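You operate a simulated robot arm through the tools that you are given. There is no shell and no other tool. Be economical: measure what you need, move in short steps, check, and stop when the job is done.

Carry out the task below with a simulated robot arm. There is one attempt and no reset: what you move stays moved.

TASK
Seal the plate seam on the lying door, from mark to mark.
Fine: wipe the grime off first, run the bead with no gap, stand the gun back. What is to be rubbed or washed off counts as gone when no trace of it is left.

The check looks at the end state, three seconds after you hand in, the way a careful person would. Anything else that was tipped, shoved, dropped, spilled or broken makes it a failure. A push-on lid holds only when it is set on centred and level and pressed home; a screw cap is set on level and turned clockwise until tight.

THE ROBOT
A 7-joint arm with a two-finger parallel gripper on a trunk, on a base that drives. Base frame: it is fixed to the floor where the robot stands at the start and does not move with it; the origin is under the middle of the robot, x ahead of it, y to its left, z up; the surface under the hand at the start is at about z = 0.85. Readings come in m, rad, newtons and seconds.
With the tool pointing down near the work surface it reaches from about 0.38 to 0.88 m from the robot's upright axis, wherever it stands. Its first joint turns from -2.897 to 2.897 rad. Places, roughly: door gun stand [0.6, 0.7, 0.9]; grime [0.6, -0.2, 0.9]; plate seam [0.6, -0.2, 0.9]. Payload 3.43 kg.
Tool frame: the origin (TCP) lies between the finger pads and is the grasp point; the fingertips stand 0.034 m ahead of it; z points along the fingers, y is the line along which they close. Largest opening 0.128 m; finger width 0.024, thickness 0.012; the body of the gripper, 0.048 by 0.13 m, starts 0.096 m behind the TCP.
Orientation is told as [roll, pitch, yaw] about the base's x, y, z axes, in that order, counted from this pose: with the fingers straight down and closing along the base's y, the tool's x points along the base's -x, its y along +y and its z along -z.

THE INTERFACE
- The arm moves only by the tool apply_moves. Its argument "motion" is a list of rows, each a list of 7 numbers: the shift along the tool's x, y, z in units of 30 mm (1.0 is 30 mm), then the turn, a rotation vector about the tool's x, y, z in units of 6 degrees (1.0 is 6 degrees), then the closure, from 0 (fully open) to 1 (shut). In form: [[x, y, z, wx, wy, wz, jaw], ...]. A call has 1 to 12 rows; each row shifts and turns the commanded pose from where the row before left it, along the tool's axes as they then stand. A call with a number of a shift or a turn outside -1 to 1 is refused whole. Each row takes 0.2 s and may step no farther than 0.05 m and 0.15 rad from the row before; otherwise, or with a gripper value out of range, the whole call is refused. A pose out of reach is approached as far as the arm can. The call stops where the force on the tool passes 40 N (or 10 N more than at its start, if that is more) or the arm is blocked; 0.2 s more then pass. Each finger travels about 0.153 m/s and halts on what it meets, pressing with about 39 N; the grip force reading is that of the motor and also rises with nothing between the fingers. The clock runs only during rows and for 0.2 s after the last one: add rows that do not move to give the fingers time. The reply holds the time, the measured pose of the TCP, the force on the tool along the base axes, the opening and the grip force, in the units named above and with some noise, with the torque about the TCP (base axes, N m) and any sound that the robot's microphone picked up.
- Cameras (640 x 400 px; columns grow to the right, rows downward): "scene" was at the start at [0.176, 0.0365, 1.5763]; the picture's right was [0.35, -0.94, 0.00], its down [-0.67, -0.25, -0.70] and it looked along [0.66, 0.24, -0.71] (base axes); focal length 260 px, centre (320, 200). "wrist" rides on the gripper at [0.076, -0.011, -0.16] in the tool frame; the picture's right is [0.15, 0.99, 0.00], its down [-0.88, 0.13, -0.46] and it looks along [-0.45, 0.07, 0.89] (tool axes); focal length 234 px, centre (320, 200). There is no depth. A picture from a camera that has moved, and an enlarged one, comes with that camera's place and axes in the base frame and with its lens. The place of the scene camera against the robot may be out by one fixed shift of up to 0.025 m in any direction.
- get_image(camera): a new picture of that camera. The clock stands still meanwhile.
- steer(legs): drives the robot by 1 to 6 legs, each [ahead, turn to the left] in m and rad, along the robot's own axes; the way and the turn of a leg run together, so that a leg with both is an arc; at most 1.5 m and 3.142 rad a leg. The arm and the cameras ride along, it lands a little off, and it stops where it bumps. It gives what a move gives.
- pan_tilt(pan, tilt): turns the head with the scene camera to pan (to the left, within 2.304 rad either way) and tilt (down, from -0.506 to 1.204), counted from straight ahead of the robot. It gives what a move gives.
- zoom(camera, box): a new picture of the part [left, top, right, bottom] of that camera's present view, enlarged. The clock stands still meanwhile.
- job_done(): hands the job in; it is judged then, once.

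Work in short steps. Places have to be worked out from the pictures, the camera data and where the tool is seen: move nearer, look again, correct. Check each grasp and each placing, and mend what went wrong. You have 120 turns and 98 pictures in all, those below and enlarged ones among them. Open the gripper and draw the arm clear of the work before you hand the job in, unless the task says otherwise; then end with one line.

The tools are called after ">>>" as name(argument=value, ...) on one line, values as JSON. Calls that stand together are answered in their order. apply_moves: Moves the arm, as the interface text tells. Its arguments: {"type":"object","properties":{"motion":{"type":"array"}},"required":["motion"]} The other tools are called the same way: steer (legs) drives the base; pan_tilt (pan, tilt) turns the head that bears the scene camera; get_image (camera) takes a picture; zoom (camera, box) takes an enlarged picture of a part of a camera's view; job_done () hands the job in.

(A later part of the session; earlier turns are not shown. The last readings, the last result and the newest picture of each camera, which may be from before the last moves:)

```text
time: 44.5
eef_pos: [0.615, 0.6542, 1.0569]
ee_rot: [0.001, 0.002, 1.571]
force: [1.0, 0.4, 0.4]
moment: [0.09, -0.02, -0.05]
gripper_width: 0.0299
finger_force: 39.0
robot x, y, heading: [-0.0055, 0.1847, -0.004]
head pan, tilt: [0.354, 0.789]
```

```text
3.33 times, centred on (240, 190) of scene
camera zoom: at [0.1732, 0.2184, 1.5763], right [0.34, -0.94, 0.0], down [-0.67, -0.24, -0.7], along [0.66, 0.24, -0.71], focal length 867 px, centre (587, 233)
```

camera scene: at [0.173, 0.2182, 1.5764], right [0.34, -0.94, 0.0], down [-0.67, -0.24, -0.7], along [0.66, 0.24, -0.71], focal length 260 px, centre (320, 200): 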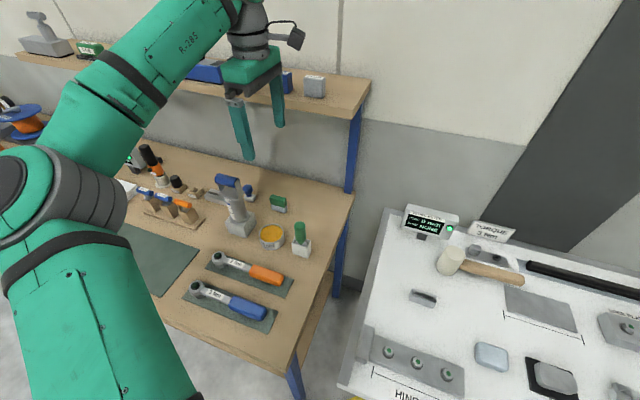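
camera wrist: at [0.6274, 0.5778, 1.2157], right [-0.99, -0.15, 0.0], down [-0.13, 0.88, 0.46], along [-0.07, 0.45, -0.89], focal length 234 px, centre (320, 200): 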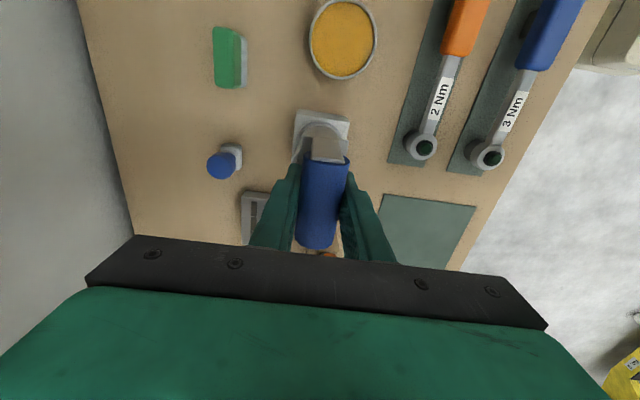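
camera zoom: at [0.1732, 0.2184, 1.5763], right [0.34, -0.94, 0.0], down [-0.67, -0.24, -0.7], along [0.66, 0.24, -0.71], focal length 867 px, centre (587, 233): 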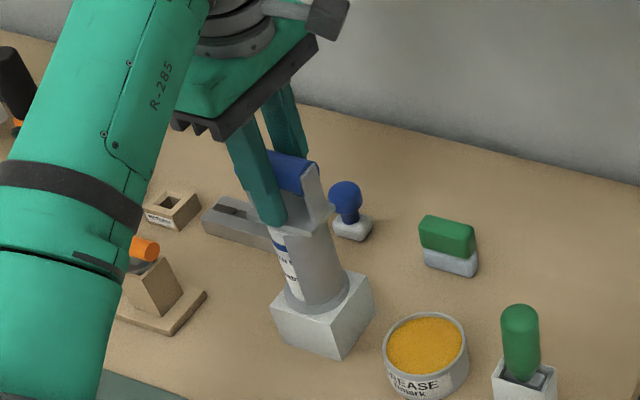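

Bar gripped at 30 mm; return pose is TCP (0.615, 0.654, 1.057). I lift slowly straight up.

>>> apply_moves(motion=[[0, 0, -0.3, 0, 0, 0, 0.9], [0, 0, -0.5, 0, 0, 0, 0.9], [0, 0, -0.5, 0, 0, 0, 0.9], [0, 0, -0.5, 0, 0, 0, 0.9], [0, 0, -0.5, 0, 0, 0, 0.9], [0, 0, -0.5, 0, 0, 0, 0.9]])

>>> zoom(camera="scene", box=[190, 110, 290, 250])

```text
time: 45.9
eef_pos: [0.6152, 0.6557, 1.14]
ee_rot: [-0.001, 0.001, 1.572]
force: [-0.6, 0.5, -5.6]
moment: [0.0, 0.01, 0.01]
gripper_width: 0.0301
finger_force: 39.4
robot x, y, heading: [0.0008, 0.1824, -0.001]
head pan, tilt: [0.354, 0.789]
```

```text
2.86 times, centred on (240, 180) of scene
camera zoom: at [0.1733, 0.2186, 1.5763], right [0.34, -0.94, 0.0], down [-0.67, -0.24, -0.7], along [0.66, 0.24, -0.71], focal length 744 px, centre (549, 257)
```

zoom: 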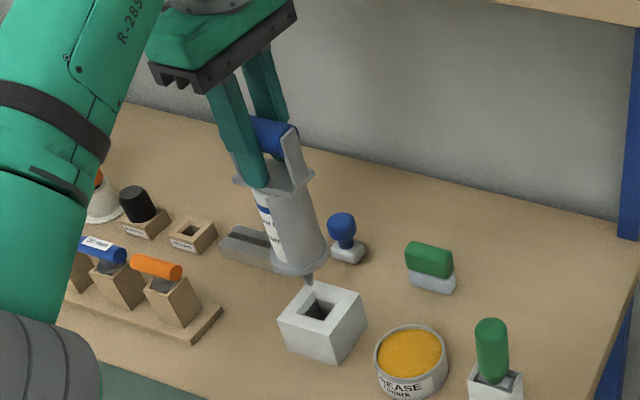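

Gun is lifted cleanly, short nozzle at the bottom centre (tip ≈0.20 m below TCP). I raise more and carry it over toward the seam's right mark (0.600, −0.155).

>>> apply_moves(motion=[[0, 0, -0.8, 0, 0, 0, 0.9], [0, 0, -0.8, 0, 0, 0, 0.9], [0, 0, -0.8, 0, 0, 0, 0.9], [0.6, 0, -0.6, 0, 0, 0, 0.9], [0.8, 0, 0, 0, 0, 0, 0.9], [0.9, 0.1, 0, 0, 0, 0, 0.9], [0.9, 0.1, 0, 0, 0, 0, 0.9], [0.9, 0.1, 0, 0, 0, 0, 0.9], [0.9, 0.1, 0, 0, 0, 0, 0.9], [0.9, 0.1, 0, 0, 0, 0, 0.9], [0.9, 0, 0, 0, 0, 0, 0.9], [0.8, 0, 0, 0, 0, 0, 0.9]])

>>> apply_moves(motion=[[0.9, 0, 0, 0, 0, 0, 0.9], [0.9, 0, 0, 0, 0, 0, 0.9], [0.9, 0, 0, 0, 0, 0, 0.9], [0.9, 0, 0, 0, 0, 0, 0.9], [0.9, 0, 0, 0, 0, 0, 0.9], [0.9, 0, 0, 0, 0, 0, 0.9], [0.9, 0, 0, 0, 0, 0, 0.9], [0.9, 0, 0, 0, 0, 0, 0.9], [0.9, 0, 0, 0, 0, 0, 0.9], [0.9, 0, 0, 0, 0, 0, 0.9], [0.9, 0, 0, 0, 0, 0, 0.9], [0.9, 0, 0, 0, 0, 0, 0.9]])

>>> get_image(camera="scene")

```text
time: 48.5
eef_pos: [0.599, 0.4269, 1.2309]
ee_rot: [0.001, 0.001, 1.571]
force: [0.3, 0.5, -5.8]
moment: [-0.02, 0.03, 0.01]
gripper_width: 0.0299
finger_force: 38.5
robot x, y, heading: [-0.0035, 0.1824, -0.004]
head pan, tilt: [0.354, 0.789]
```

```text
time: 51.1
eef_pos: [0.6012, 0.1025, 1.2321]
ee_rot: [-0.001, 0.0, 1.572]
force: [0.5, 1.1, -5.5]
moment: [-0.04, 0.01, -0.03]
gripper_width: 0.0302
finger_force: 39.0
robot x, y, heading: [-0.0039, 0.1839, -0.0]
head pan, tilt: [0.354, 0.789]
```

```text
58 pictures are left
camera scene: at [0.1732, 0.2186, 1.5763], right [0.35, -0.94, 0.0], down [-0.67, -0.25, -0.7], along [0.66, 0.24, -0.71], focal length 260 px, centre (320, 200)
```

scene: 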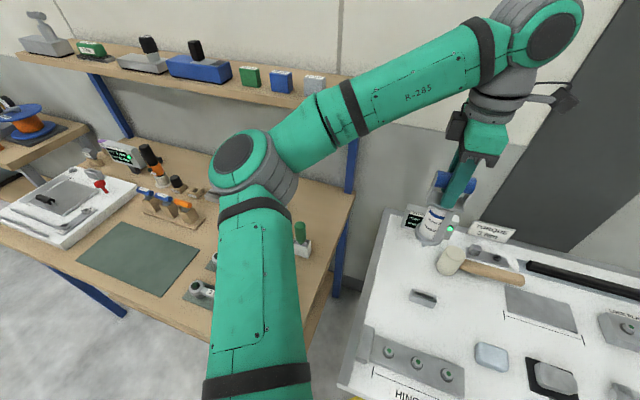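

Continuing to above the right mark, and turning the head toward the seam.

>>> apply_moves(motion=[[0.9, 0, 0, 0, 0, 0, 0.9], [0.9, 0, 0, 0, 0, 0, 0.9], [0.9, 0, 0, 0, 0, 0, 0.9], [0.9, 0, 0, 0, 0, 0, 0.9], [0.9, 0, 0, 0, 0, 0, 0.9], [0.9, 0, 0, 0, 0, 0, 0.9], [0.9, 0, 0, 0, 0, 0, 0.9], [0.9, 0, 0, 0, 0, 0, 0.9], [0.9, 0, 0, 0, 0, 0, 0.9], [0.45, 0, 0, 0, 0, 0, 0.9]])

>>> pan_tilt(pan=-0.5, tilt=0.85)

>>> get_image(camera="scene")

>>> get_image(camera="wrist")

```text
time: 53.3
eef_pos: [0.6006, -0.1537, 1.2303]
ee_rot: [0.0, 0.001, 1.572]
force: [0.2, 0.2, -5.1]
moment: [-0.03, 0.04, -0.01]
gripper_width: 0.0299
finger_force: 39.1
robot x, y, heading: [-0.0034, 0.1793, -0.001]
head pan, tilt: [0.354, 0.789]
```

```text
time: 54.5
eef_pos: [0.6013, -0.1548, 1.2314]
ee_rot: [0.0, 0.0, 1.571]
force: [0.7, 0.3, -6.0]
moment: [-0.02, 0.0, 0.0]
gripper_width: 0.03
finger_force: 39.1
robot x, y, heading: [-0.0016, 0.1814, 0.001]
head pan, tilt: [-0.499, 0.85]
```

```text
57 pictures are left
camera scene: at [0.1657, 0.1526, 1.5715], right [-0.48, -0.88, 0.0], down [-0.66, 0.36, -0.66], along [0.58, -0.32, -0.75], focal length 260 px, centre (320, 200)
```

scene: 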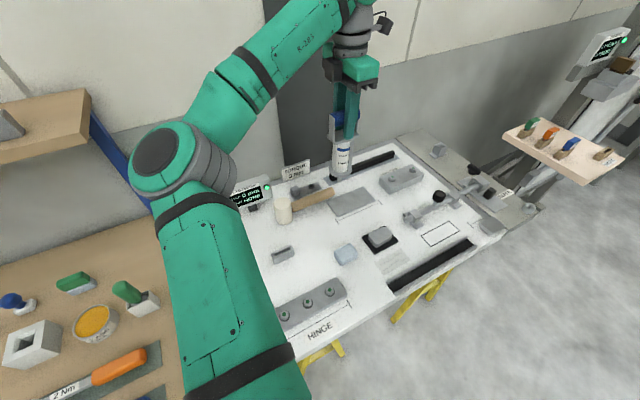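

```text
56 pictures are left
camera wrist: at [0.6137, -0.2305, 1.3896], right [-0.99, -0.15, 0.0], down [-0.13, 0.88, 0.46], along [-0.07, 0.45, -0.89], focal length 234 px, centre (320, 200)
```

wrist: 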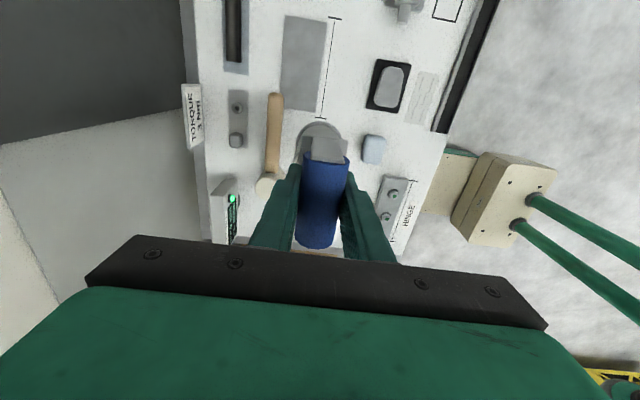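

Marks re-measured: (0.601, −0.157) and (0.600, −0.335). I lower until the tip is about 2 cm above the right mark and check it from the side.

>>> apply_moves(motion=[[0, 0, 0.9, 0, 0, 0, 0.9], [0, 0, 0.9, 0, 0, 0, 0.9], [0, 0, 0.9, 0, 0, 0, 0.9], [0, 0, 0.9, 0, 0, 0, 0.9], [0, 0, 0.8, 0, 0, 0, 0.9], [0, 0, 0.6, 0, 0, 0, 0.9]])

>>> zoom(camera="scene", box=[280, 130, 440, 230])

```text
time: 55.9
eef_pos: [0.6, -0.1556, 1.0804]
ee_rot: [0.0, 0.001, 1.573]
force: [-0.3, 0.0, -5.0]
moment: [-0.01, 0.03, -0.01]
gripper_width: 0.0301
finger_force: 39.1
robot x, y, heading: [-0.0007, 0.1834, 0.0]
head pan, tilt: [-0.499, 0.85]
```

```text
4.00 times, centred on (360, 180) of scene
camera zoom: at [0.1656, 0.1526, 1.5715], right [-0.48, -0.88, 0.0], down [-0.66, 0.36, -0.66], along [0.58, -0.32, -0.75], focal length 1041 px, centre (160, 280)
```

zoom: 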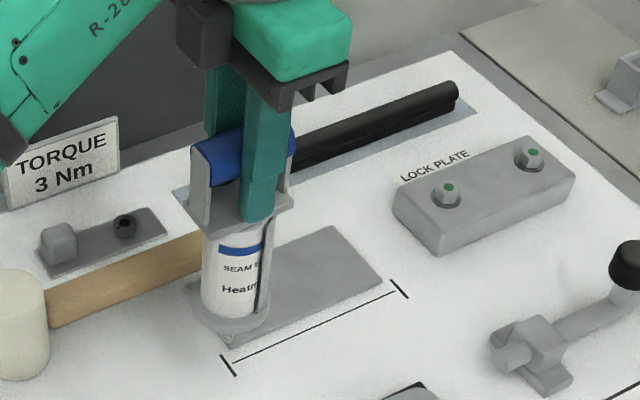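

The label reads "SEAM S…", right tool. I lower 12 mm more and zoom on the nozzle.

>>> apply_moves(motion=[[0, 0, 0.2, 0, 0, 0, 0.9], [0, 0, 0.2, 0, 0, 0, 0.9], [0, 0, 0, 0, 0, 0, 0.9]])

>>> zoom(camera="scene", box=[315, 195, 395, 245])

```text
time: 56.7
eef_pos: [0.6016, -0.1547, 1.0698]
ee_rot: [0.001, 0.001, 1.57]
force: [-1.4, 0.9, -6.0]
moment: [-0.05, -0.01, 0.02]
gripper_width: 0.0301
finger_force: 38.9
robot x, y, heading: [-0.0038, 0.1824, -0.003]
head pan, tilt: [-0.499, 0.85]
```

```text
8.00 times, centred on (355, 220) of scene
camera zoom: at [0.1657, 0.1526, 1.5715], right [-0.48, -0.88, 0.0], down [-0.66, 0.36, -0.66], along [0.58, -0.32, -0.75], focal length 2082 px, centre (40, 40)
```

zoom: 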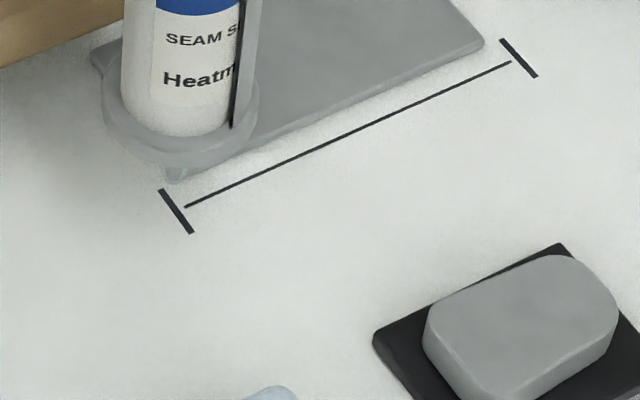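

Tip projects 31 px above the mark centre, consistent with being ~20 mm above it. I lower another 15 mm and recheck.

>>> apply_moves(motion=[[0, 0, 0.25, 0, 0, 0, 0.9], [0, 0, 0.25, 0, 0, 0, 0.9], [0, 0, 0, 0, 0, 0, 0.9]])

>>> zoom(camera="scene", box=[315, 195, 395, 245])

```text
time: 57.5
eef_pos: [0.6004, -0.1533, 1.0544]
ee_rot: [-0.002, -0.003, 1.57]
force: [0.4, -0.4, -6.1]
moment: [-0.01, 0.02, -0.03]
gripper_width: 0.03
finger_force: 38.9
robot x, y, heading: [-0.0026, 0.1835, -0.006]
head pan, tilt: [-0.499, 0.85]
```

```text
8.00 times, centred on (355, 220) of scene
camera zoom: at [0.1657, 0.1526, 1.5715], right [-0.48, -0.88, 0.0], down [-0.66, 0.36, -0.66], along [0.58, -0.32, -0.75], focal length 2082 px, centre (40, 40)
```

zoom: 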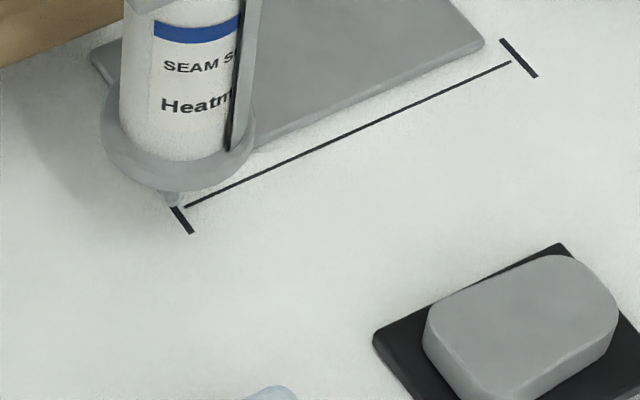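

Tip is right over the mark, a few mm up. I lower in 1 mm steps looking for contact.

>>> apply_moves(motion=[[0, 0, 0.035, 0, 0, 0, 0.9], [0, 0, 0.035, 0, 0, 0, 0.9], [0, 0, 0, 0, 0, 0, 0.9]])

>>> zoom(camera="scene", box=[325, 205, 365, 235])

```text
time: 58.3
eef_pos: [0.5999, -0.1547, 1.0523]
ee_rot: [0.0, 0.0, 1.569]
force: [0.1, -0.3, -5.9]
moment: [0.01, 0.0, -0.02]
gripper_width: 0.0302
finger_force: 38.9
robot x, y, heading: [-0.0084, 0.181, -0.003]
head pan, tilt: [-0.499, 0.85]
```

```text
13.33 times, centred on (345, 220) of scene
camera zoom: at [0.1657, 0.1526, 1.5715], right [-0.48, -0.88, 0.0], down [-0.66, 0.36, -0.66], along [0.58, -0.32, -0.75], focal length 3470 px, centre (-13, -67)
```

zoom: 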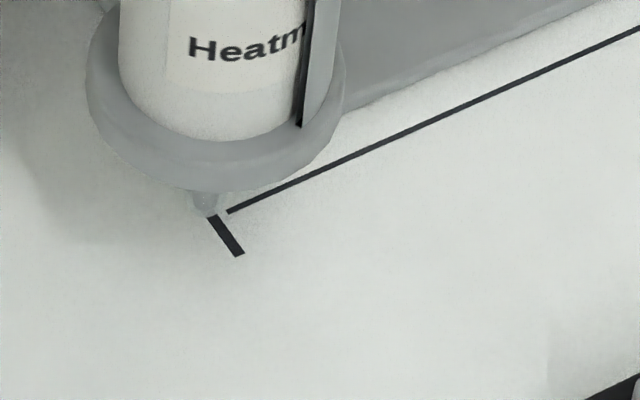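

A faint bead blob seems to form at the tip. One more mm down to check the height.

>>> apply_moves(motion=[[0, 0, 0.035, 0, 0, 0, 0.9], [0, 0, 0, 0, 0, 0, 0.9]])

>>> zoom(camera="scene", box=[327, 210, 351, 228])

```text
time: 58.9
eef_pos: [0.6005, -0.1554, 1.0498]
ee_rot: [0.0, -0.001, 1.572]
force: [0.3, -0.3, -5.5]
moment: [-0.02, -0.01, 0.0]
gripper_width: 0.0299
finger_force: 38.7
robot x, y, heading: [-0.0058, 0.1838, 0.003]
head pan, tilt: [-0.499, 0.85]
```

```text
16.00 times, centred on (339, 219) of scene
camera zoom: at [0.1657, 0.1526, 1.5715], right [-0.48, -0.88, 0.0], down [-0.66, 0.36, -0.66], along [0.58, -0.32, -0.75], focal length 4164 px, centre (16, -104)
```

zoom: 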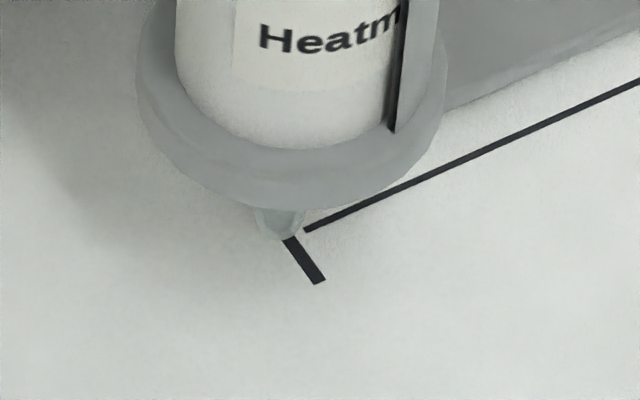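

Sealant is coming out at the mark; it lies ~2.5 mm too far in +x from the line. I shift −x by 2.5 mm and run the first third slowly.

>>> apply_moves(motion=[[0, 0.083, 0, 0, 0, 0, 0.9], [0, 0, 0, 0, 0, 0, 0.9], [0.1, 0, 0, 0, 0, 0, 0.9], [0.1, 0, 0, 0, 0, 0, 0.9], [0.1, 0, 0, 0, 0, 0, 0.9], [0.1, 0, 0, 0, 0, 0, 0.9], [0.1, 0, 0, 0, 0, 0, 0.9], [0.1, 0, 0, 0, 0, 0, 0.9], [0.1, 0, 0, 0, 0, 0, 0.9]])

>>> zoom(camera="scene", box=[330, 205, 370, 230])

```text
time: 60.9
eef_pos: [0.5982, -0.1766, 1.0505]
ee_rot: [0.001, -0.001, 1.571]
force: [0.3, 0.2, -5.8]
moment: [0.0, 0.01, 0.04]
gripper_width: 0.0305
finger_force: 39.2
robot x, y, heading: [-0.0038, 0.181, -0.001]
head pan, tilt: [-0.499, 0.85]
```

```text
16.00 times, centred on (350, 218) of scene
camera zoom: at [0.1657, 0.1526, 1.5715], right [-0.48, -0.88, 0.0], down [-0.66, 0.36, -0.66], along [0.58, -0.32, -0.75], focal length 4164 px, centre (-160, -80)
```

zoom: 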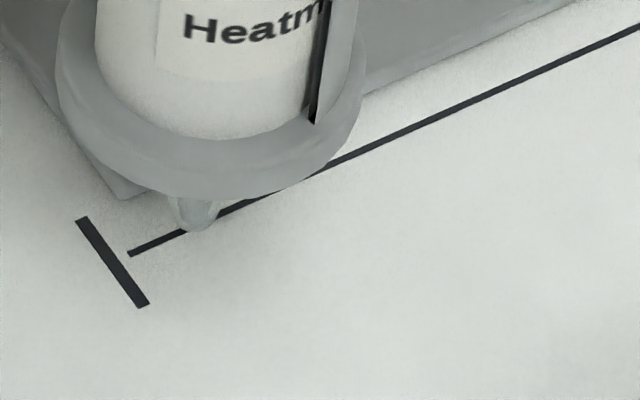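

No bead was laid: what I saw was the nozzle itself. Tip is on the line but maybe not low enough; I lower in 0.6 mm steps until contact.

>>> apply_moves(motion=[[0, 0, 0.02, 0, 0, 0, 0.9], [0, 0, 0.02, 0, 0, 0, 0.9], [0, 0, 0.02, 0, 0, 0, 0.9], [0, 0, 0, 0, 0, 0, 0.9]])

>>> zoom(camera="scene", box=[330, 205, 370, 230])

>>> zoom(camera="scene", box=[315, 120, 395, 230])

```text
time: 61.9
eef_pos: [0.5977, -0.1757, 1.0488]
ee_rot: [0.0, 0.0, 1.571]
force: [0.3, 0.2, -4.9]
moment: [-0.02, 0.0, 0.07]
gripper_width: 0.0299
finger_force: 38.5
robot x, y, heading: [-0.0026, 0.1818, -0.003]
head pan, tilt: [-0.499, 0.85]
```

```text
16.00 times, centred on (350, 218) of scene
camera zoom: at [0.1657, 0.1525, 1.5715], right [-0.48, -0.88, 0.0], down [-0.66, 0.36, -0.66], along [0.58, -0.32, -0.75], focal length 4164 px, centre (-160, -80)
```

zoom: 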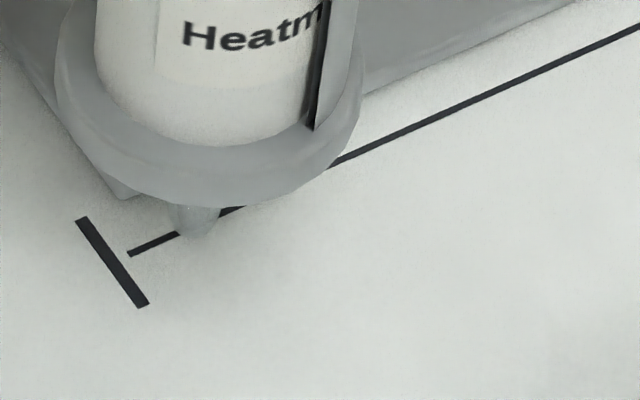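

```text
3.64 times, centred on (355, 175) of scene
camera zoom: at [0.1657, 0.1525, 1.5715], right [-0.48, -0.88, 0.0], down [-0.66, 0.36, -0.66], along [0.58, -0.32, -0.75], focal length 946 px, centre (193, 291)
```

zoom: 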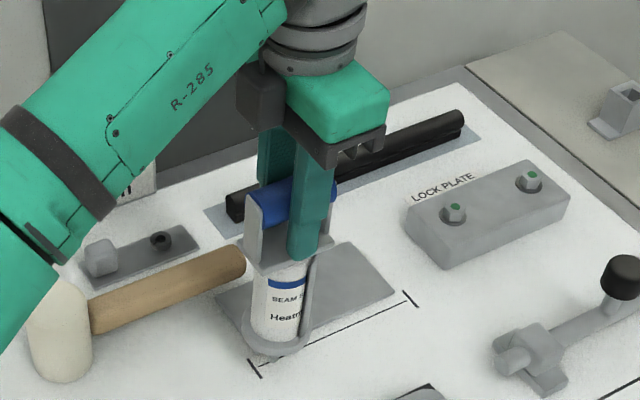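

No firm contact yet, but the tip looks wetter. I lower 0.6 mm more and advance 12 mm to see whether a trace follows.

>>> apply_moves(motion=[[0, 0, 0.02, 0, 0, 0, 0.9], [0.1, 0, 0, 0, 0, 0, 0.9], [0.1, 0, 0, 0, 0, 0, 0.9], [0.1, 0, 0, 0, 0, 0, 0.9], [0.1, 0, 0, 0, 0, 0, 0.9]])

>>> zoom(camera="scene", box=[330, 205, 370, 230])

```text
time: 63.1
eef_pos: [0.5979, -0.187, 1.0476]
ee_rot: [0.0, 0.0, 1.571]
force: [0.0, 0.6, -5.2]
moment: [-0.01, -0.02, 0.02]
gripper_width: 0.0301
finger_force: 38.6
robot x, y, heading: [-0.0035, 0.183, -0.006]
head pan, tilt: [-0.499, 0.85]
```

```text
16.00 times, centred on (350, 218) of scene
camera zoom: at [0.1657, 0.1526, 1.5715], right [-0.48, -0.88, 0.0], down [-0.66, 0.36, -0.66], along [0.58, -0.32, -0.75], focal length 4164 px, centre (-160, -80)
```

zoom: 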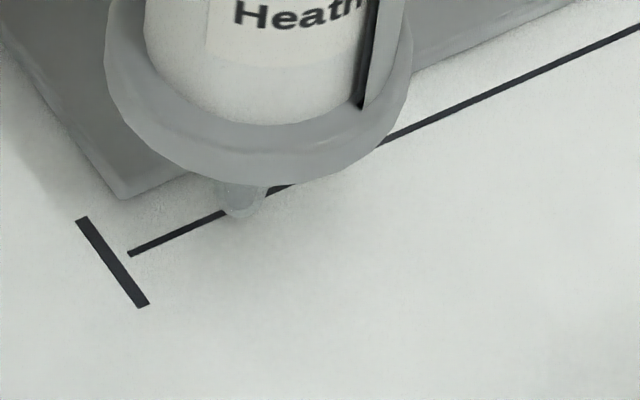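

Still no trace. I keep lowering to find contact.

>>> apply_moves(motion=[[0, 0, 0.03, 0, 0, 0, 0.9], [0, 0, 0.03, 0, 0, 0, 0.9], [0, 0, 0, 0, 0, 0, 0.9]])

>>> zoom(camera="scene", box=[330, 205, 370, 230])

```text
time: 63.9
eef_pos: [0.5978, -0.1881, 1.0459]
ee_rot: [0.001, 0.001, 1.571]
force: [-0.6, 0.6, -5.4]
moment: [0.05, 0.0, 0.0]
gripper_width: 0.0301
finger_force: 39.2
robot x, y, heading: [-0.0017, 0.1837, -0.004]
head pan, tilt: [-0.499, 0.85]
```

```text
16.00 times, centred on (350, 218) of scene
camera zoom: at [0.1657, 0.1525, 1.5715], right [-0.48, -0.88, 0.0], down [-0.66, 0.36, -0.66], along [0.58, -0.32, -0.75], focal length 4164 px, centre (-160, -80)
```

zoom: 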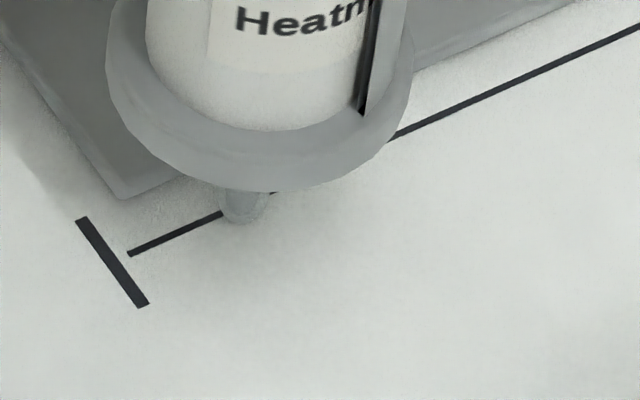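

Not in contact still; more lowering.

>>> apply_moves(motion=[[0, 0, 0.04, 0, 0, 0, 0.9], [0, 0, 0.04, 0, 0, 0, 0.9], [0, 0, 0.04, 0, 0, 0, 0.9], [0, 0, 0, 0, 0, 0, 0.9]])

>>> zoom(camera="scene", box=[330, 205, 370, 230])

```text
time: 64.9
eef_pos: [0.5984, -0.1871, 1.0447]
ee_rot: [-0.004, 0.002, 1.571]
force: [0.5, 0.8, 24.2]
moment: [0.14, -0.07, -0.11]
gripper_width: 0.0304
finger_force: 39.2
robot x, y, heading: [-0.0039, 0.18, 0.001]
head pan, tilt: [-0.499, 0.85]
```

```text
16.00 times, centred on (350, 218) of scene
camera zoom: at [0.165, 0.153, 1.5716], right [-0.48, -0.88, 0.0], down [-0.66, 0.36, -0.66], along [0.58, -0.32, -0.75], focal length 4164 px, centre (-160, -80)
```

zoom: 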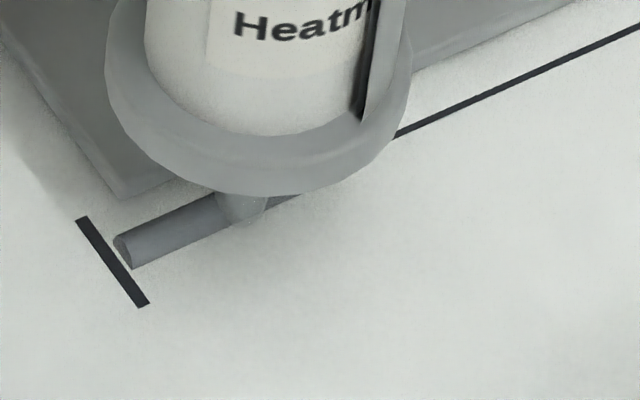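

Contact at TCP z≈1.0445, and a bead now lies from the start mark to the tip. I ease the pressure, shift +x 2 mm and carry on along the seam.

>>> apply_moves(motion=[[0, -0.05, -0.045, 0, 0, 0, 0.9], [0.12, 0, 0, 0, 0, 0, 0.9], [0.12, 0, 0, 0, 0, 0, 0.9], [0.12, 0, 0, 0, 0, 0, 0.9], [0.12, 0, 0, 0, 0, 0, 0.9], [0.12, 0, 0, 0, 0, 0, 0.9], [0.12, 0, 0, 0, 0, 0, 0.9], [0.12, 0, 0, 0, 0, 0, 0.9]])

>>> zoom(camera="scene", box=[330, 195, 394, 235])

```text
time: 66.7
eef_pos: [0.599, -0.2133, 1.044]
ee_rot: [0.002, -0.001, 1.571]
force: [-0.7, -0.1, -4.7]
moment: [-0.07, 0.0, -0.05]
gripper_width: 0.0302
finger_force: 39.1
robot x, y, heading: [-0.0028, 0.1822, 0.001]
head pan, tilt: [-0.499, 0.85]
```

```text
10.00 times, centred on (362, 215) of scene
camera zoom: at [0.1657, 0.1525, 1.5715], right [-0.48, -0.88, 0.0], down [-0.66, 0.36, -0.66], along [0.58, -0.32, -0.75], focal length 2602 px, centre (-100, 50)
```

zoom: 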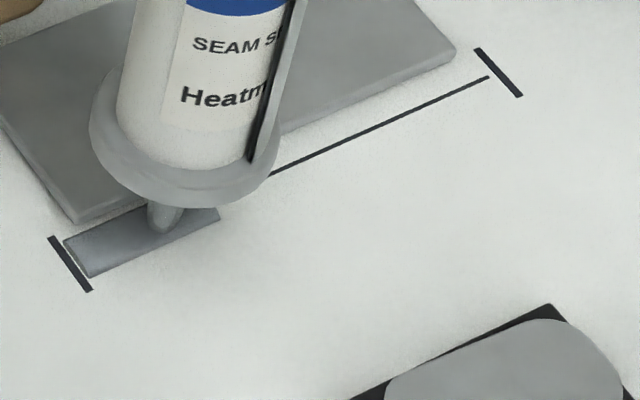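

The bead follows (even slightly ahead of the tip). I continue at the same height, a bit faster.

>>> apply_moves(motion=[[0.15, 0, 0, 0, 0, 0, 0.9], [0.15, 0, 0, 0, 0, 0, 0.9], [0.15, 0, 0, 0, 0, 0, 0.9], [0.15, 0, 0, 0, 0, 0, 0.9], [0.15, 0, 0, 0, 0, 0, 0.9], [0.15, 0, 0, 0, 0, 0, 0.9], [0.15, 0, 0, 0, 0, 0, 0.9], [0.15, 0, 0, 0, 0, 0, 0.9], [0.15, 0, 0, 0, 0, 0, 0.9], [0.15, 0, 0, 0, 0, 0, 0.9]])

>>> zoom(camera="scene", box=[330, 195, 394, 235])

```text
time: 68.9
eef_pos: [0.6003, -0.2579, 1.0429]
ee_rot: [0.0, 0.0, 1.57]
force: [-0.9, 0.3, -5.5]
moment: [-0.05, 0.01, 0.0]
gripper_width: 0.0299
finger_force: 39.1
robot x, y, heading: [-0.0049, 0.1802, -0.004]
head pan, tilt: [-0.499, 0.85]
```

```text
10.00 times, centred on (362, 215) of scene
camera zoom: at [0.1657, 0.1526, 1.5715], right [-0.48, -0.88, 0.0], down [-0.66, 0.36, -0.66], along [0.58, -0.32, -0.75], focal length 2602 px, centre (-100, 50)
```

zoom: 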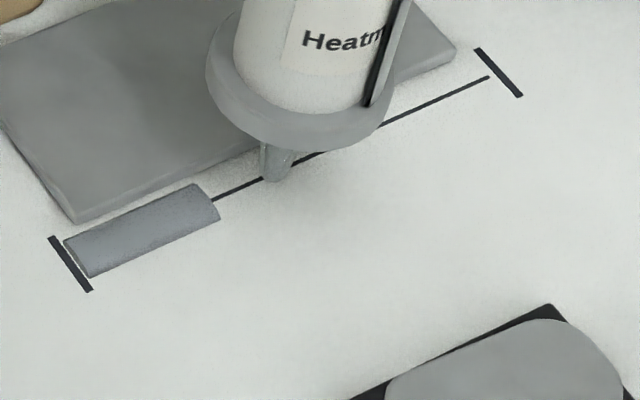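

The bead stopped partway (end at y≈−0.212) and the gun may have tilted in the grip while dragging. I look closer.

>>> zoom(camera="scene", box=[325, 110, 405, 235])

>>> get_image(camera="wrist")

```text
3.20 times, centred on (365, 172) of scene
camera zoom: at [0.1657, 0.1526, 1.5715], right [-0.48, -0.88, 0.0], down [-0.66, 0.36, -0.66], along [0.58, -0.32, -0.75], focal length 833 px, centre (176, 288)
```

zoom: 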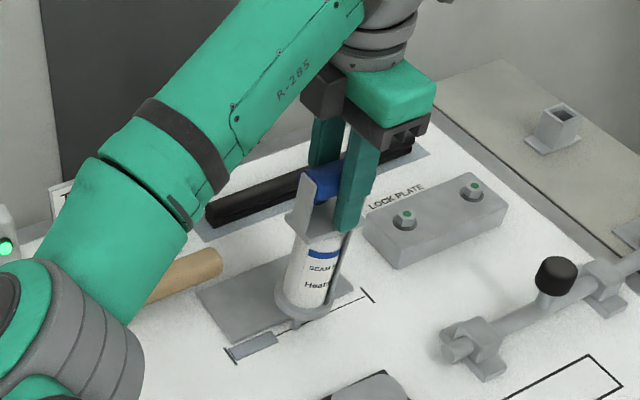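

```text
41 pictures are left
camera wrist: at [0.6121, -0.3343, 1.2031], right [-0.99, -0.15, 0.0], down [-0.13, 0.88, 0.46], along [-0.07, 0.45, -0.89], focal length 234 px, centre (320, 200)
```

wrist: 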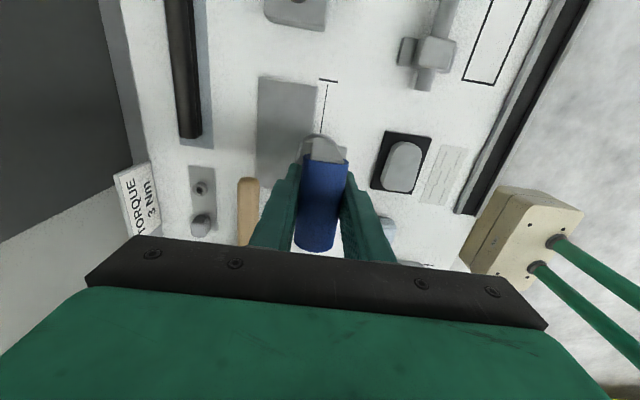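

The tip now sits at y≈−0.242 (lagging TCP by ~18 mm, so slight tilt), off the surface. I lower in fine steps here until light contact and see what is laid.

>>> apply_moves(motion=[[0, 0, 0.02, 0, 0, 0, 0.9], [0, 0, 0, 0, 0, 0, 0.9]])

>>> apply_moves(motion=[[0, 0, 0.02, 0, 0, 0, 0.9], [0, 0, 0, 0, 0, 0, 0.9]])

>>> zoom(camera="scene", box=[330, 195, 394, 235])

```text
time: 69.5
eef_pos: [0.5992, -0.2596, 1.0434]
ee_rot: [0.001, 0.0, 1.569]
force: [0.1, 0.3, -5.5]
moment: [-0.06, 0.02, 0.02]
gripper_width: 0.0301
finger_force: 39.2
robot x, y, heading: [-0.0021, 0.1774, 0.001]
head pan, tilt: [-0.499, 0.85]
```

```text
time: 70.1
eef_pos: [0.6005, -0.2572, 1.0426]
ee_rot: [-0.001, 0.001, 1.571]
force: [0.3, -0.3, -1.3]
moment: [-0.04, 0.02, 0.03]
gripper_width: 0.0301
finger_force: 39.4
robot x, y, heading: [0.0003, 0.1827, -0.0]
head pan, tilt: [-0.499, 0.85]
```

```text
10.00 times, centred on (362, 215) of scene
camera zoom: at [0.1656, 0.1526, 1.5715], right [-0.48, -0.88, 0.0], down [-0.66, 0.36, -0.66], along [0.58, -0.32, -0.75], focal length 2602 px, centre (-100, 50)
```

zoom: 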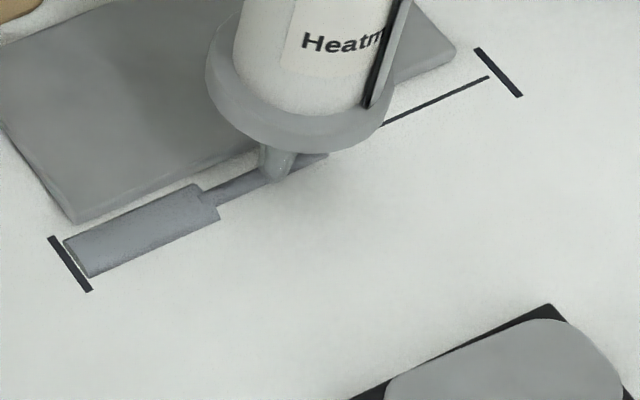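

Now it's clear: the bead is fed while the tip touches, and it thickens with dwell. I keep light contact and move on steadily along the middle stretch.

>>> apply_moves(motion=[[0.12, 0, 0.01, 0, 0, 0, 0.9], [0.12, 0, 0, 0, 0, 0, 0.9], [0.12, 0, 0, 0, 0, 0, 0.9], [0.12, 0, 0, 0, 0, 0, 0.9], [0.12, 0, 0, 0, 0, 0, 0.9]])

>>> zoom(camera="scene", box=[330, 195, 394, 235])

```text
time: 71.3
eef_pos: [0.5998, -0.2768, 1.0423]
ee_rot: [0.001, 0.001, 1.571]
force: [-0.1, -0.5, -4.6]
moment: [-0.02, 0.05, -0.02]
gripper_width: 0.0302
finger_force: 38.9
robot x, y, heading: [-0.0012, 0.1849, 0.0]
head pan, tilt: [-0.499, 0.85]
```

```text
10.00 times, centred on (362, 215) of scene
camera zoom: at [0.1657, 0.1525, 1.5715], right [-0.48, -0.88, 0.0], down [-0.66, 0.36, -0.66], along [0.58, -0.32, -0.75], focal length 2602 px, centre (-100, 50)
```

zoom: 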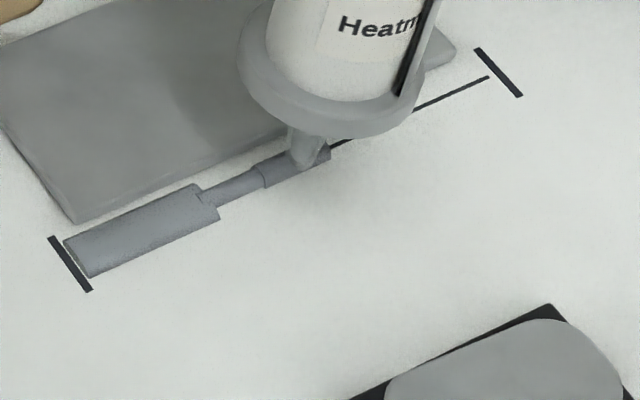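

Bead grows in short stretches as the tip passes. I continue with slightly more contact.

>>> apply_moves(motion=[[0.1, 0, 0.02, 0, 0, 0, 0.9], [0.12, 0, 0, 0, 0, 0, 0.9], [0.12, 0, 0, 0, 0, 0, 0.9], [0.12, 0, 0, 0, 0, 0, 0.9], [0.12, 0, 0, 0, 0, 0, 0.9], [0.12, 0, 0, 0, 0, 0, 0.9], [0.12, 0, 0, 0, 0, 0, 0.9]])

>>> zoom(camera="scene", box=[330, 195, 394, 235])

```text
time: 72.9
eef_pos: [0.5984, -0.3006, 1.041]
ee_rot: [0.0, -0.001, 1.572]
force: [-1.0, 1.4, -2.5]
moment: [0.13, 0.09, 0.01]
gripper_width: 0.0299
finger_force: 39.1
robot x, y, heading: [-0.0009, 0.1865, 0.001]
head pan, tilt: [-0.499, 0.85]
```

```text
10.00 times, centred on (362, 215) of scene
camera zoom: at [0.1656, 0.1526, 1.5715], right [-0.48, -0.88, 0.0], down [-0.66, 0.36, -0.66], along [0.58, -0.32, -0.75], focal length 2602 px, centre (-100, 50)
```

zoom: 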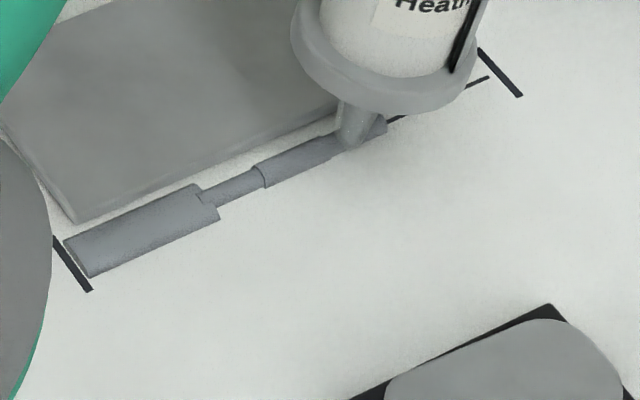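

Going well, uniform bead. Continuing toward the left mark.

>>> apply_moves(motion=[[0.12, 0, 0.005, 0, 0, 0, 0.9], [0.12, 0, 0, 0, 0, 0, 0.9], [0.12, 0, 0.005, 0, 0, 0, 0.9], [0.12, 0, 0, 0, 0, 0, 0.9], [0.12, 0, 0.005, 0, 0, 0, 0.9], [0.12, 0, 0, 0, 0, 0, 0.9], [0.12, 0, 0.005, 0, 0, 0, 0.9], [0.12, 0, 0, 0, 0, 0, 0.9], [0.12, 0, 0.005, 0, 0, 0, 0.9], [0.12, 0, 0, 0, 0, 0, 0.9], [0.12, 0, 0, 0, 0, 0, 0.9]])

>>> zoom(camera="scene", box=[340, 190, 404, 230])

```text
time: 75.3
eef_pos: [0.6004, -0.3394, 1.0413]
ee_rot: [-0.001, 0.0, 1.571]
force: [-0.2, 0.1, -2.9]
moment: [0.17, 0.1, 0.0]
gripper_width: 0.03
finger_force: 39.2
robot x, y, heading: [-0.0009, 0.1819, -0.005]
head pan, tilt: [-0.499, 0.85]
```

```text
10.00 times, centred on (372, 210) of scene
camera zoom: at [0.1656, 0.1526, 1.5715], right [-0.48, -0.88, 0.0], down [-0.66, 0.36, -0.66], along [0.58, -0.32, -0.75], focal length 2602 px, centre (-200, 100)
```

zoom: 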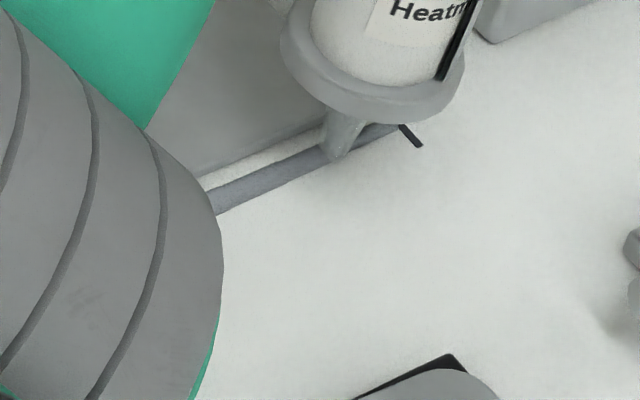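

The last stretch has begun; about 20 mm to the mark. I finish it.

>>> apply_moves(motion=[[0.12, 0, 0.005, 0, 0, 0, 0.9], [0.12, 0, 0, 0, 0, 0, 0.9], [0.12, 0, 0.005, 0, 0, 0, 0.9], [0.12, 0, 0, 0, 0, 0, 0.9], [0.12, 0, 0.005, 0, 0, 0, 0.9], [0.12, 0, 0, 0, 0, 0, 0.9], [0, 0, -0.3, 0, 0, 0, 0.9], [0, 0, -0.8, 0, 0, 0, 0.9], [0, 0, -1, 0, 0, 0, 0.9]])

>>> zoom(camera="scene", box=[340, 190, 404, 230])

```text
time: 77.3
eef_pos: [0.6006, -0.3622, 1.1049]
ee_rot: [0.0, -0.001, 1.572]
force: [-0.1, -0.6, -6.8]
moment: [-0.06, 0.02, 0.03]
gripper_width: 0.0303
finger_force: 39.0
robot x, y, heading: [0.0007, 0.1822, -0.002]
head pan, tilt: [-0.499, 0.85]
```

```text
10.00 times, centred on (372, 210) of scene
camera zoom: at [0.1659, 0.1523, 1.5715], right [-0.48, -0.88, 0.0], down [-0.66, 0.36, -0.66], along [0.58, -0.32, -0.75], focal length 2602 px, centre (-200, 100)
```

zoom: 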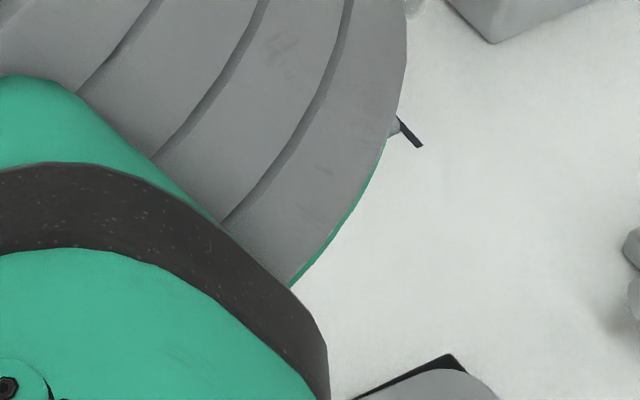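

Lifted off. I raise further and inspect the bead with the wrist camera.

>>> apply_moves(motion=[[0, 0, -1, 0, 0, 0, 0.9], [0, 0, -1, 0, 0, 0, 0.9], [0, 0, -1, 0, 0, 0, 0.9], [-0.8, 0, -0.5, 0, 0, 0, 0.9], [-0.9, 0, 0, 0, 0, 0, 0.9], [-0.9, 0, 0, 0, 0, 0, 0.9], [-0.9, 0, 0, 0, 0, 0, 0.9], [-0.9, 0, 0, 0, 0, 0, 0.9], [-0.9, 0, 0, 0, 0, 0, 0.9], [-0.9, 0, 0, 0, 0, 0, 0.9], [-0.9, 0, 0, 0, 0, 0, 0.9], [-0.9, 0, 0, 0, 0, 0, 0.9]])

>>> zoom(camera="scene", box=[330, 190, 394, 230])

>>> get_image(camera="wrist")

```text
time: 79.9
eef_pos: [0.5991, -0.1224, 1.2082]
ee_rot: [0.0, 0.0, 1.57]
force: [0.0, -1.5, -4.3]
moment: [-0.04, 0.02, 0.0]
gripper_width: 0.0302
finger_force: 39.0
robot x, y, heading: [-0.0016, 0.1825, -0.0]
head pan, tilt: [-0.499, 0.85]
```

```text
10.00 times, centred on (362, 210) of scene
camera zoom: at [0.1657, 0.1522, 1.5715], right [-0.48, -0.88, 0.0], down [-0.66, 0.36, -0.66], along [0.58, -0.32, -0.75], focal length 2602 px, centre (-100, 100)
```

zoom: 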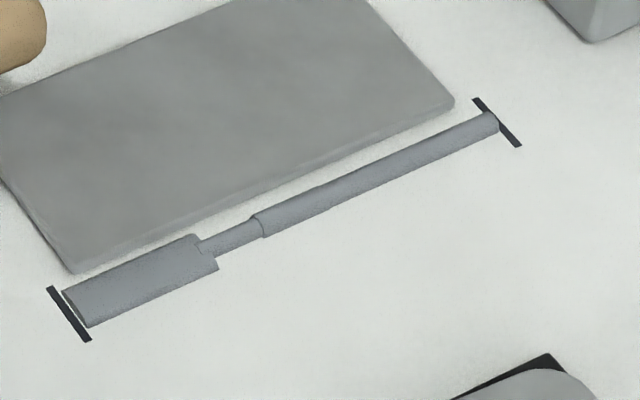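

```text
34 pictures are left
camera wrist: at [0.6111, -0.1986, 1.3679], right [-0.99, -0.15, 0.0], down [-0.13, 0.88, 0.46], along [-0.07, 0.45, -0.89], focal length 234 px, centre (320, 200)
```

wrist: 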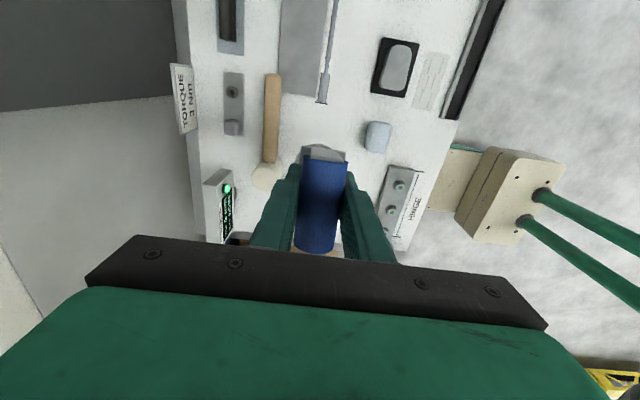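

The bead runs continuous from mark to mark, with one thinner neck at y≈−0.225. I give that spot a brief touch-up: first hover above it.

>>> apply_moves(motion=[[0.9, 0, 0, 0, 0, 0, 0.9], [0.9, 0, 0, 0, 0, 0, 0.9], [0.9, 0, 0.5, 0, 0, 0, 0.9], [0.9, 0, 0.8, 0, 0, 0, 0.9], [0.7, 0, 0.8, 0, 0, 0, 0.9], [0, 0, 0.9, 0, 0, 0, 0.9], [0, 0, 0.9, 0, 0, 0, 0.9], [0, 0, 0.8, 0, 0, 0, 0.9], [0, 0, 0.4, 0, 0, 0, 0.9], [0, 0, 0.2, 0, 0, 0, 0.9], [0, 0, 0, 0, 0, 0, 0.9]])

>>> zoom(camera="scene", box=[330, 190, 394, 230])

```text
time: 82.3
eef_pos: [0.5995, -0.2499, 1.0493]
ee_rot: [0.0, 0.002, 1.571]
force: [-0.5, 1.0, -5.8]
moment: [-0.12, 0.02, 0.02]
gripper_width: 0.0302
finger_force: 38.7
robot x, y, heading: [-0.0032, 0.1853, 0.0]
head pan, tilt: [-0.499, 0.85]
```

```text
10.00 times, centred on (362, 210) of scene
camera zoom: at [0.1657, 0.1525, 1.5715], right [-0.48, -0.88, 0.0], down [-0.66, 0.36, -0.66], along [0.58, -0.32, -0.75], focal length 2602 px, centre (-100, 100)
```

zoom: 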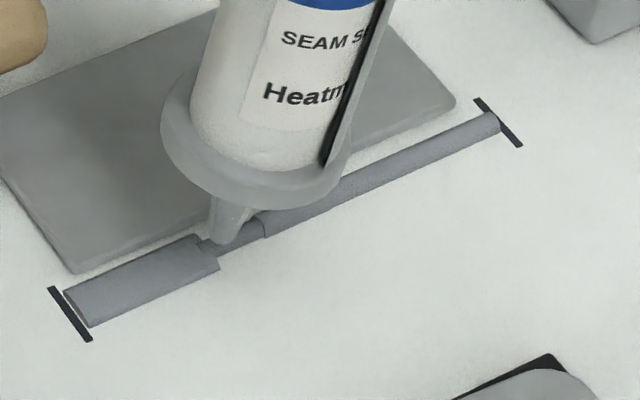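

Tip nearly over the neck. Small shift, then lower to light contact.

>>> apply_moves(motion=[[0.15, -0.05, 0.1, 0, 0, 0, 0.9], [0, 0, 0.1, 0, 0, 0, 0.9], [0, 0, 0.05, 0, 0, 0, 0.9]])

>>> zoom(camera="scene", box=[330, 190, 394, 230])

```text
time: 83.1
eef_pos: [0.6004, -0.2558, 1.0415]
ee_rot: [0.0, 0.001, 1.571]
force: [0.5, -0.9, -4.9]
moment: [-0.08, 0.0, 0.01]
gripper_width: 0.0302
finger_force: 38.9
robot x, y, heading: [-0.0012, 0.1834, -0.003]
head pan, tilt: [-0.499, 0.85]
```

```text
10.00 times, centred on (362, 210) of scene
camera zoom: at [0.1657, 0.1525, 1.5715], right [-0.48, -0.88, 0.0], down [-0.66, 0.36, -0.66], along [0.58, -0.32, -0.75], focal length 2602 px, centre (-100, 100)
```

zoom: 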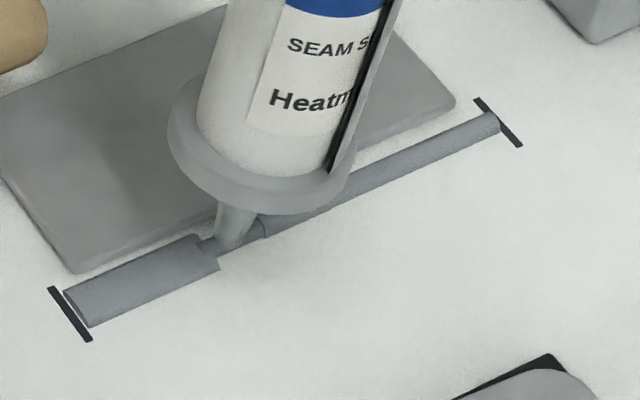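

One or two fine steps to touch, then straight up.

>>> apply_moves(motion=[[0, 0, 0.03, 0, 0, 0, 0.9], [0, 0, 0.02, 0, 0, 0, 0.9], [0, 0, -0.1, 0, 0, 0, 0.9]])

>>> zoom(camera="scene", box=[330, 190, 394, 230])

```text
time: 83.9
eef_pos: [0.6009, -0.2541, 1.0449]
ee_rot: [0.001, 0.0, 1.57]
force: [0.4, -0.3, -6.0]
moment: [-0.11, 0.04, -0.02]
gripper_width: 0.0302
finger_force: 38.6
robot x, y, heading: [-0.0037, 0.1834, -0.004]
head pan, tilt: [-0.499, 0.85]
```

```text
10.00 times, centred on (362, 210) of scene
camera zoom: at [0.1657, 0.1525, 1.5715], right [-0.48, -0.88, 0.0], down [-0.66, 0.36, -0.66], along [0.58, -0.32, -0.75], focal length 2602 px, centre (-100, 100)
```

zoom: 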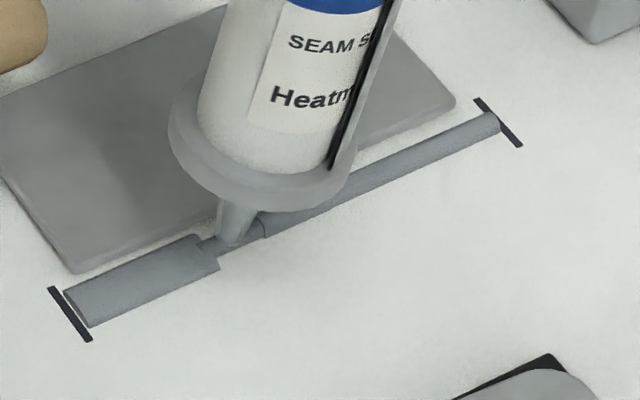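

Not changed yet; one more slightly deeper touch with a short dwell.

>>> apply_moves(motion=[[0, 0, 0.12, 0, 0, 0, 0.9], [0, 0, 0.03, 0, 0, 0, 0.9], [0, 0, 0, 0, 0, 0, 0.9]])

>>> zoom(camera="scene", box=[330, 190, 394, 230])

```text
time: 84.7
eef_pos: [0.6008, -0.2543, 1.0397]
ee_rot: [-0.003, 0.001, 1.57]
force: [0.0, -0.8, 14.1]
moment: [0.35, -0.08, 0.05]
gripper_width: 0.0299
finger_force: 38.8
robot x, y, heading: [-0.0057, 0.1851, -0.003]
head pan, tilt: [-0.499, 0.85]
```

```text
10.00 times, centred on (362, 210) of scene
camera zoom: at [0.1652, 0.1528, 1.5716], right [-0.48, -0.88, 0.0], down [-0.66, 0.36, -0.66], along [0.58, -0.32, -0.75], focal length 2602 px, centre (-100, 100)
```

zoom: 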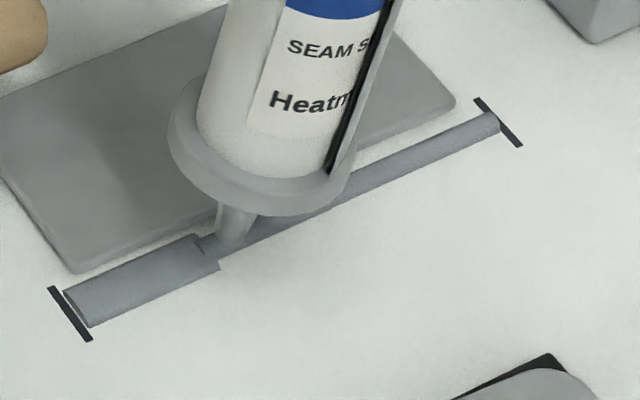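

Neck is filled. I lift straight up and carry the gun back toward the stand, high.

>>> apply_moves(motion=[[0, 0, -0.3, 0, 0, 0, 0.9], [0, 0, -0.9, 0, 0, 0, 0.9], [0, 0, -1, 0, 0, 0, 0.9], [0, 0, -1, 0, 0, 0, 0.9], [0, 0, -1, 0, 0, 0, 0.9], [0, 0, -1, 0, 0, 0, 0.9], [0, 0, -1, 0, 0, 0, 0.9], [-0.6, 0, -0.2, 0, 0, 0, 0.9], [-0.9, 0, 0, 0, 0, 0, 0.9], [-0.9, 0, 0, 0, 0, 0, 0.9], [-0.9, 0, 0, 0, 0, 0, 0.9], [-0.9, 0, 0, 0, 0, 0, 0.9]])

>>> apply_moves(motion=[[-0.9, 0, 0, 0, 0, 0, 0.9], [-0.9, 0, 0, 0, 0, 0, 0.9], [-0.9, 0, 0, 0, 0, 0, 0.9], [-0.9, 0, 0, 0, 0, 0, 0.9], [-0.9, 0, 0, 0, 0, 0, 0.9], [-0.9, 0, 0, 0, 0, 0, 0.9], [-0.9, 0, 0, 0, 0, 0, 0.9], [-0.9, 0, 0, 0, 0, 0, 0.9], [-0.9, 0, 0, 0, 0, 0, 0.9], [-0.9, 0, 0, 0, 0, 0, 0.9], [-0.9, 0, 0, 0, 0, 0, 0.9], [-0.9, 0, 0, 0, 0, 0, 0.9]])

>>> zoom(camera="scene", box=[330, 190, 394, 230])

```text
time: 87.3
eef_pos: [0.6013, -0.1295, 1.2327]
ee_rot: [0.0, 0.002, 1.57]
force: [0.1, -1.7, -5.7]
moment: [-0.03, 0.0, -0.02]
gripper_width: 0.0299
finger_force: 38.9
robot x, y, heading: [-0.002, 0.1839, -0.002]
head pan, tilt: [-0.499, 0.85]
```

```text
time: 89.9
eef_pos: [0.6004, 0.1945, 1.2306]
ee_rot: [0.0, -0.001, 1.571]
force: [-0.1, -0.8, -5.5]
moment: [-0.06, 0.03, -0.01]
gripper_width: 0.03
finger_force: 38.8
robot x, y, heading: [-0.0043, 0.1823, -0.001]
head pan, tilt: [-0.499, 0.85]
```

```text
10.00 times, centred on (362, 210) of scene
camera zoom: at [0.1658, 0.1524, 1.5715], right [-0.48, -0.88, 0.0], down [-0.66, 0.36, -0.66], along [0.58, -0.32, -0.75], focal length 2602 px, centre (-100, 100)
```

zoom: 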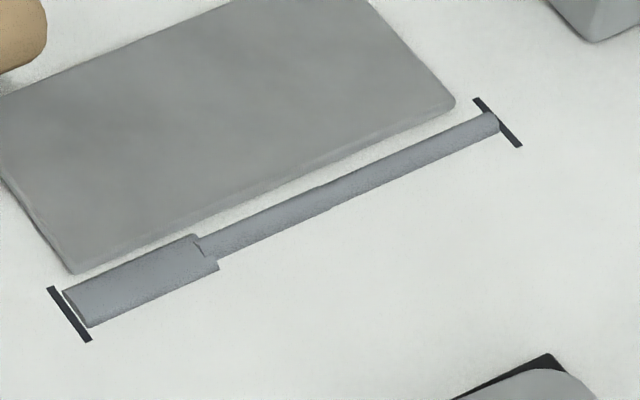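

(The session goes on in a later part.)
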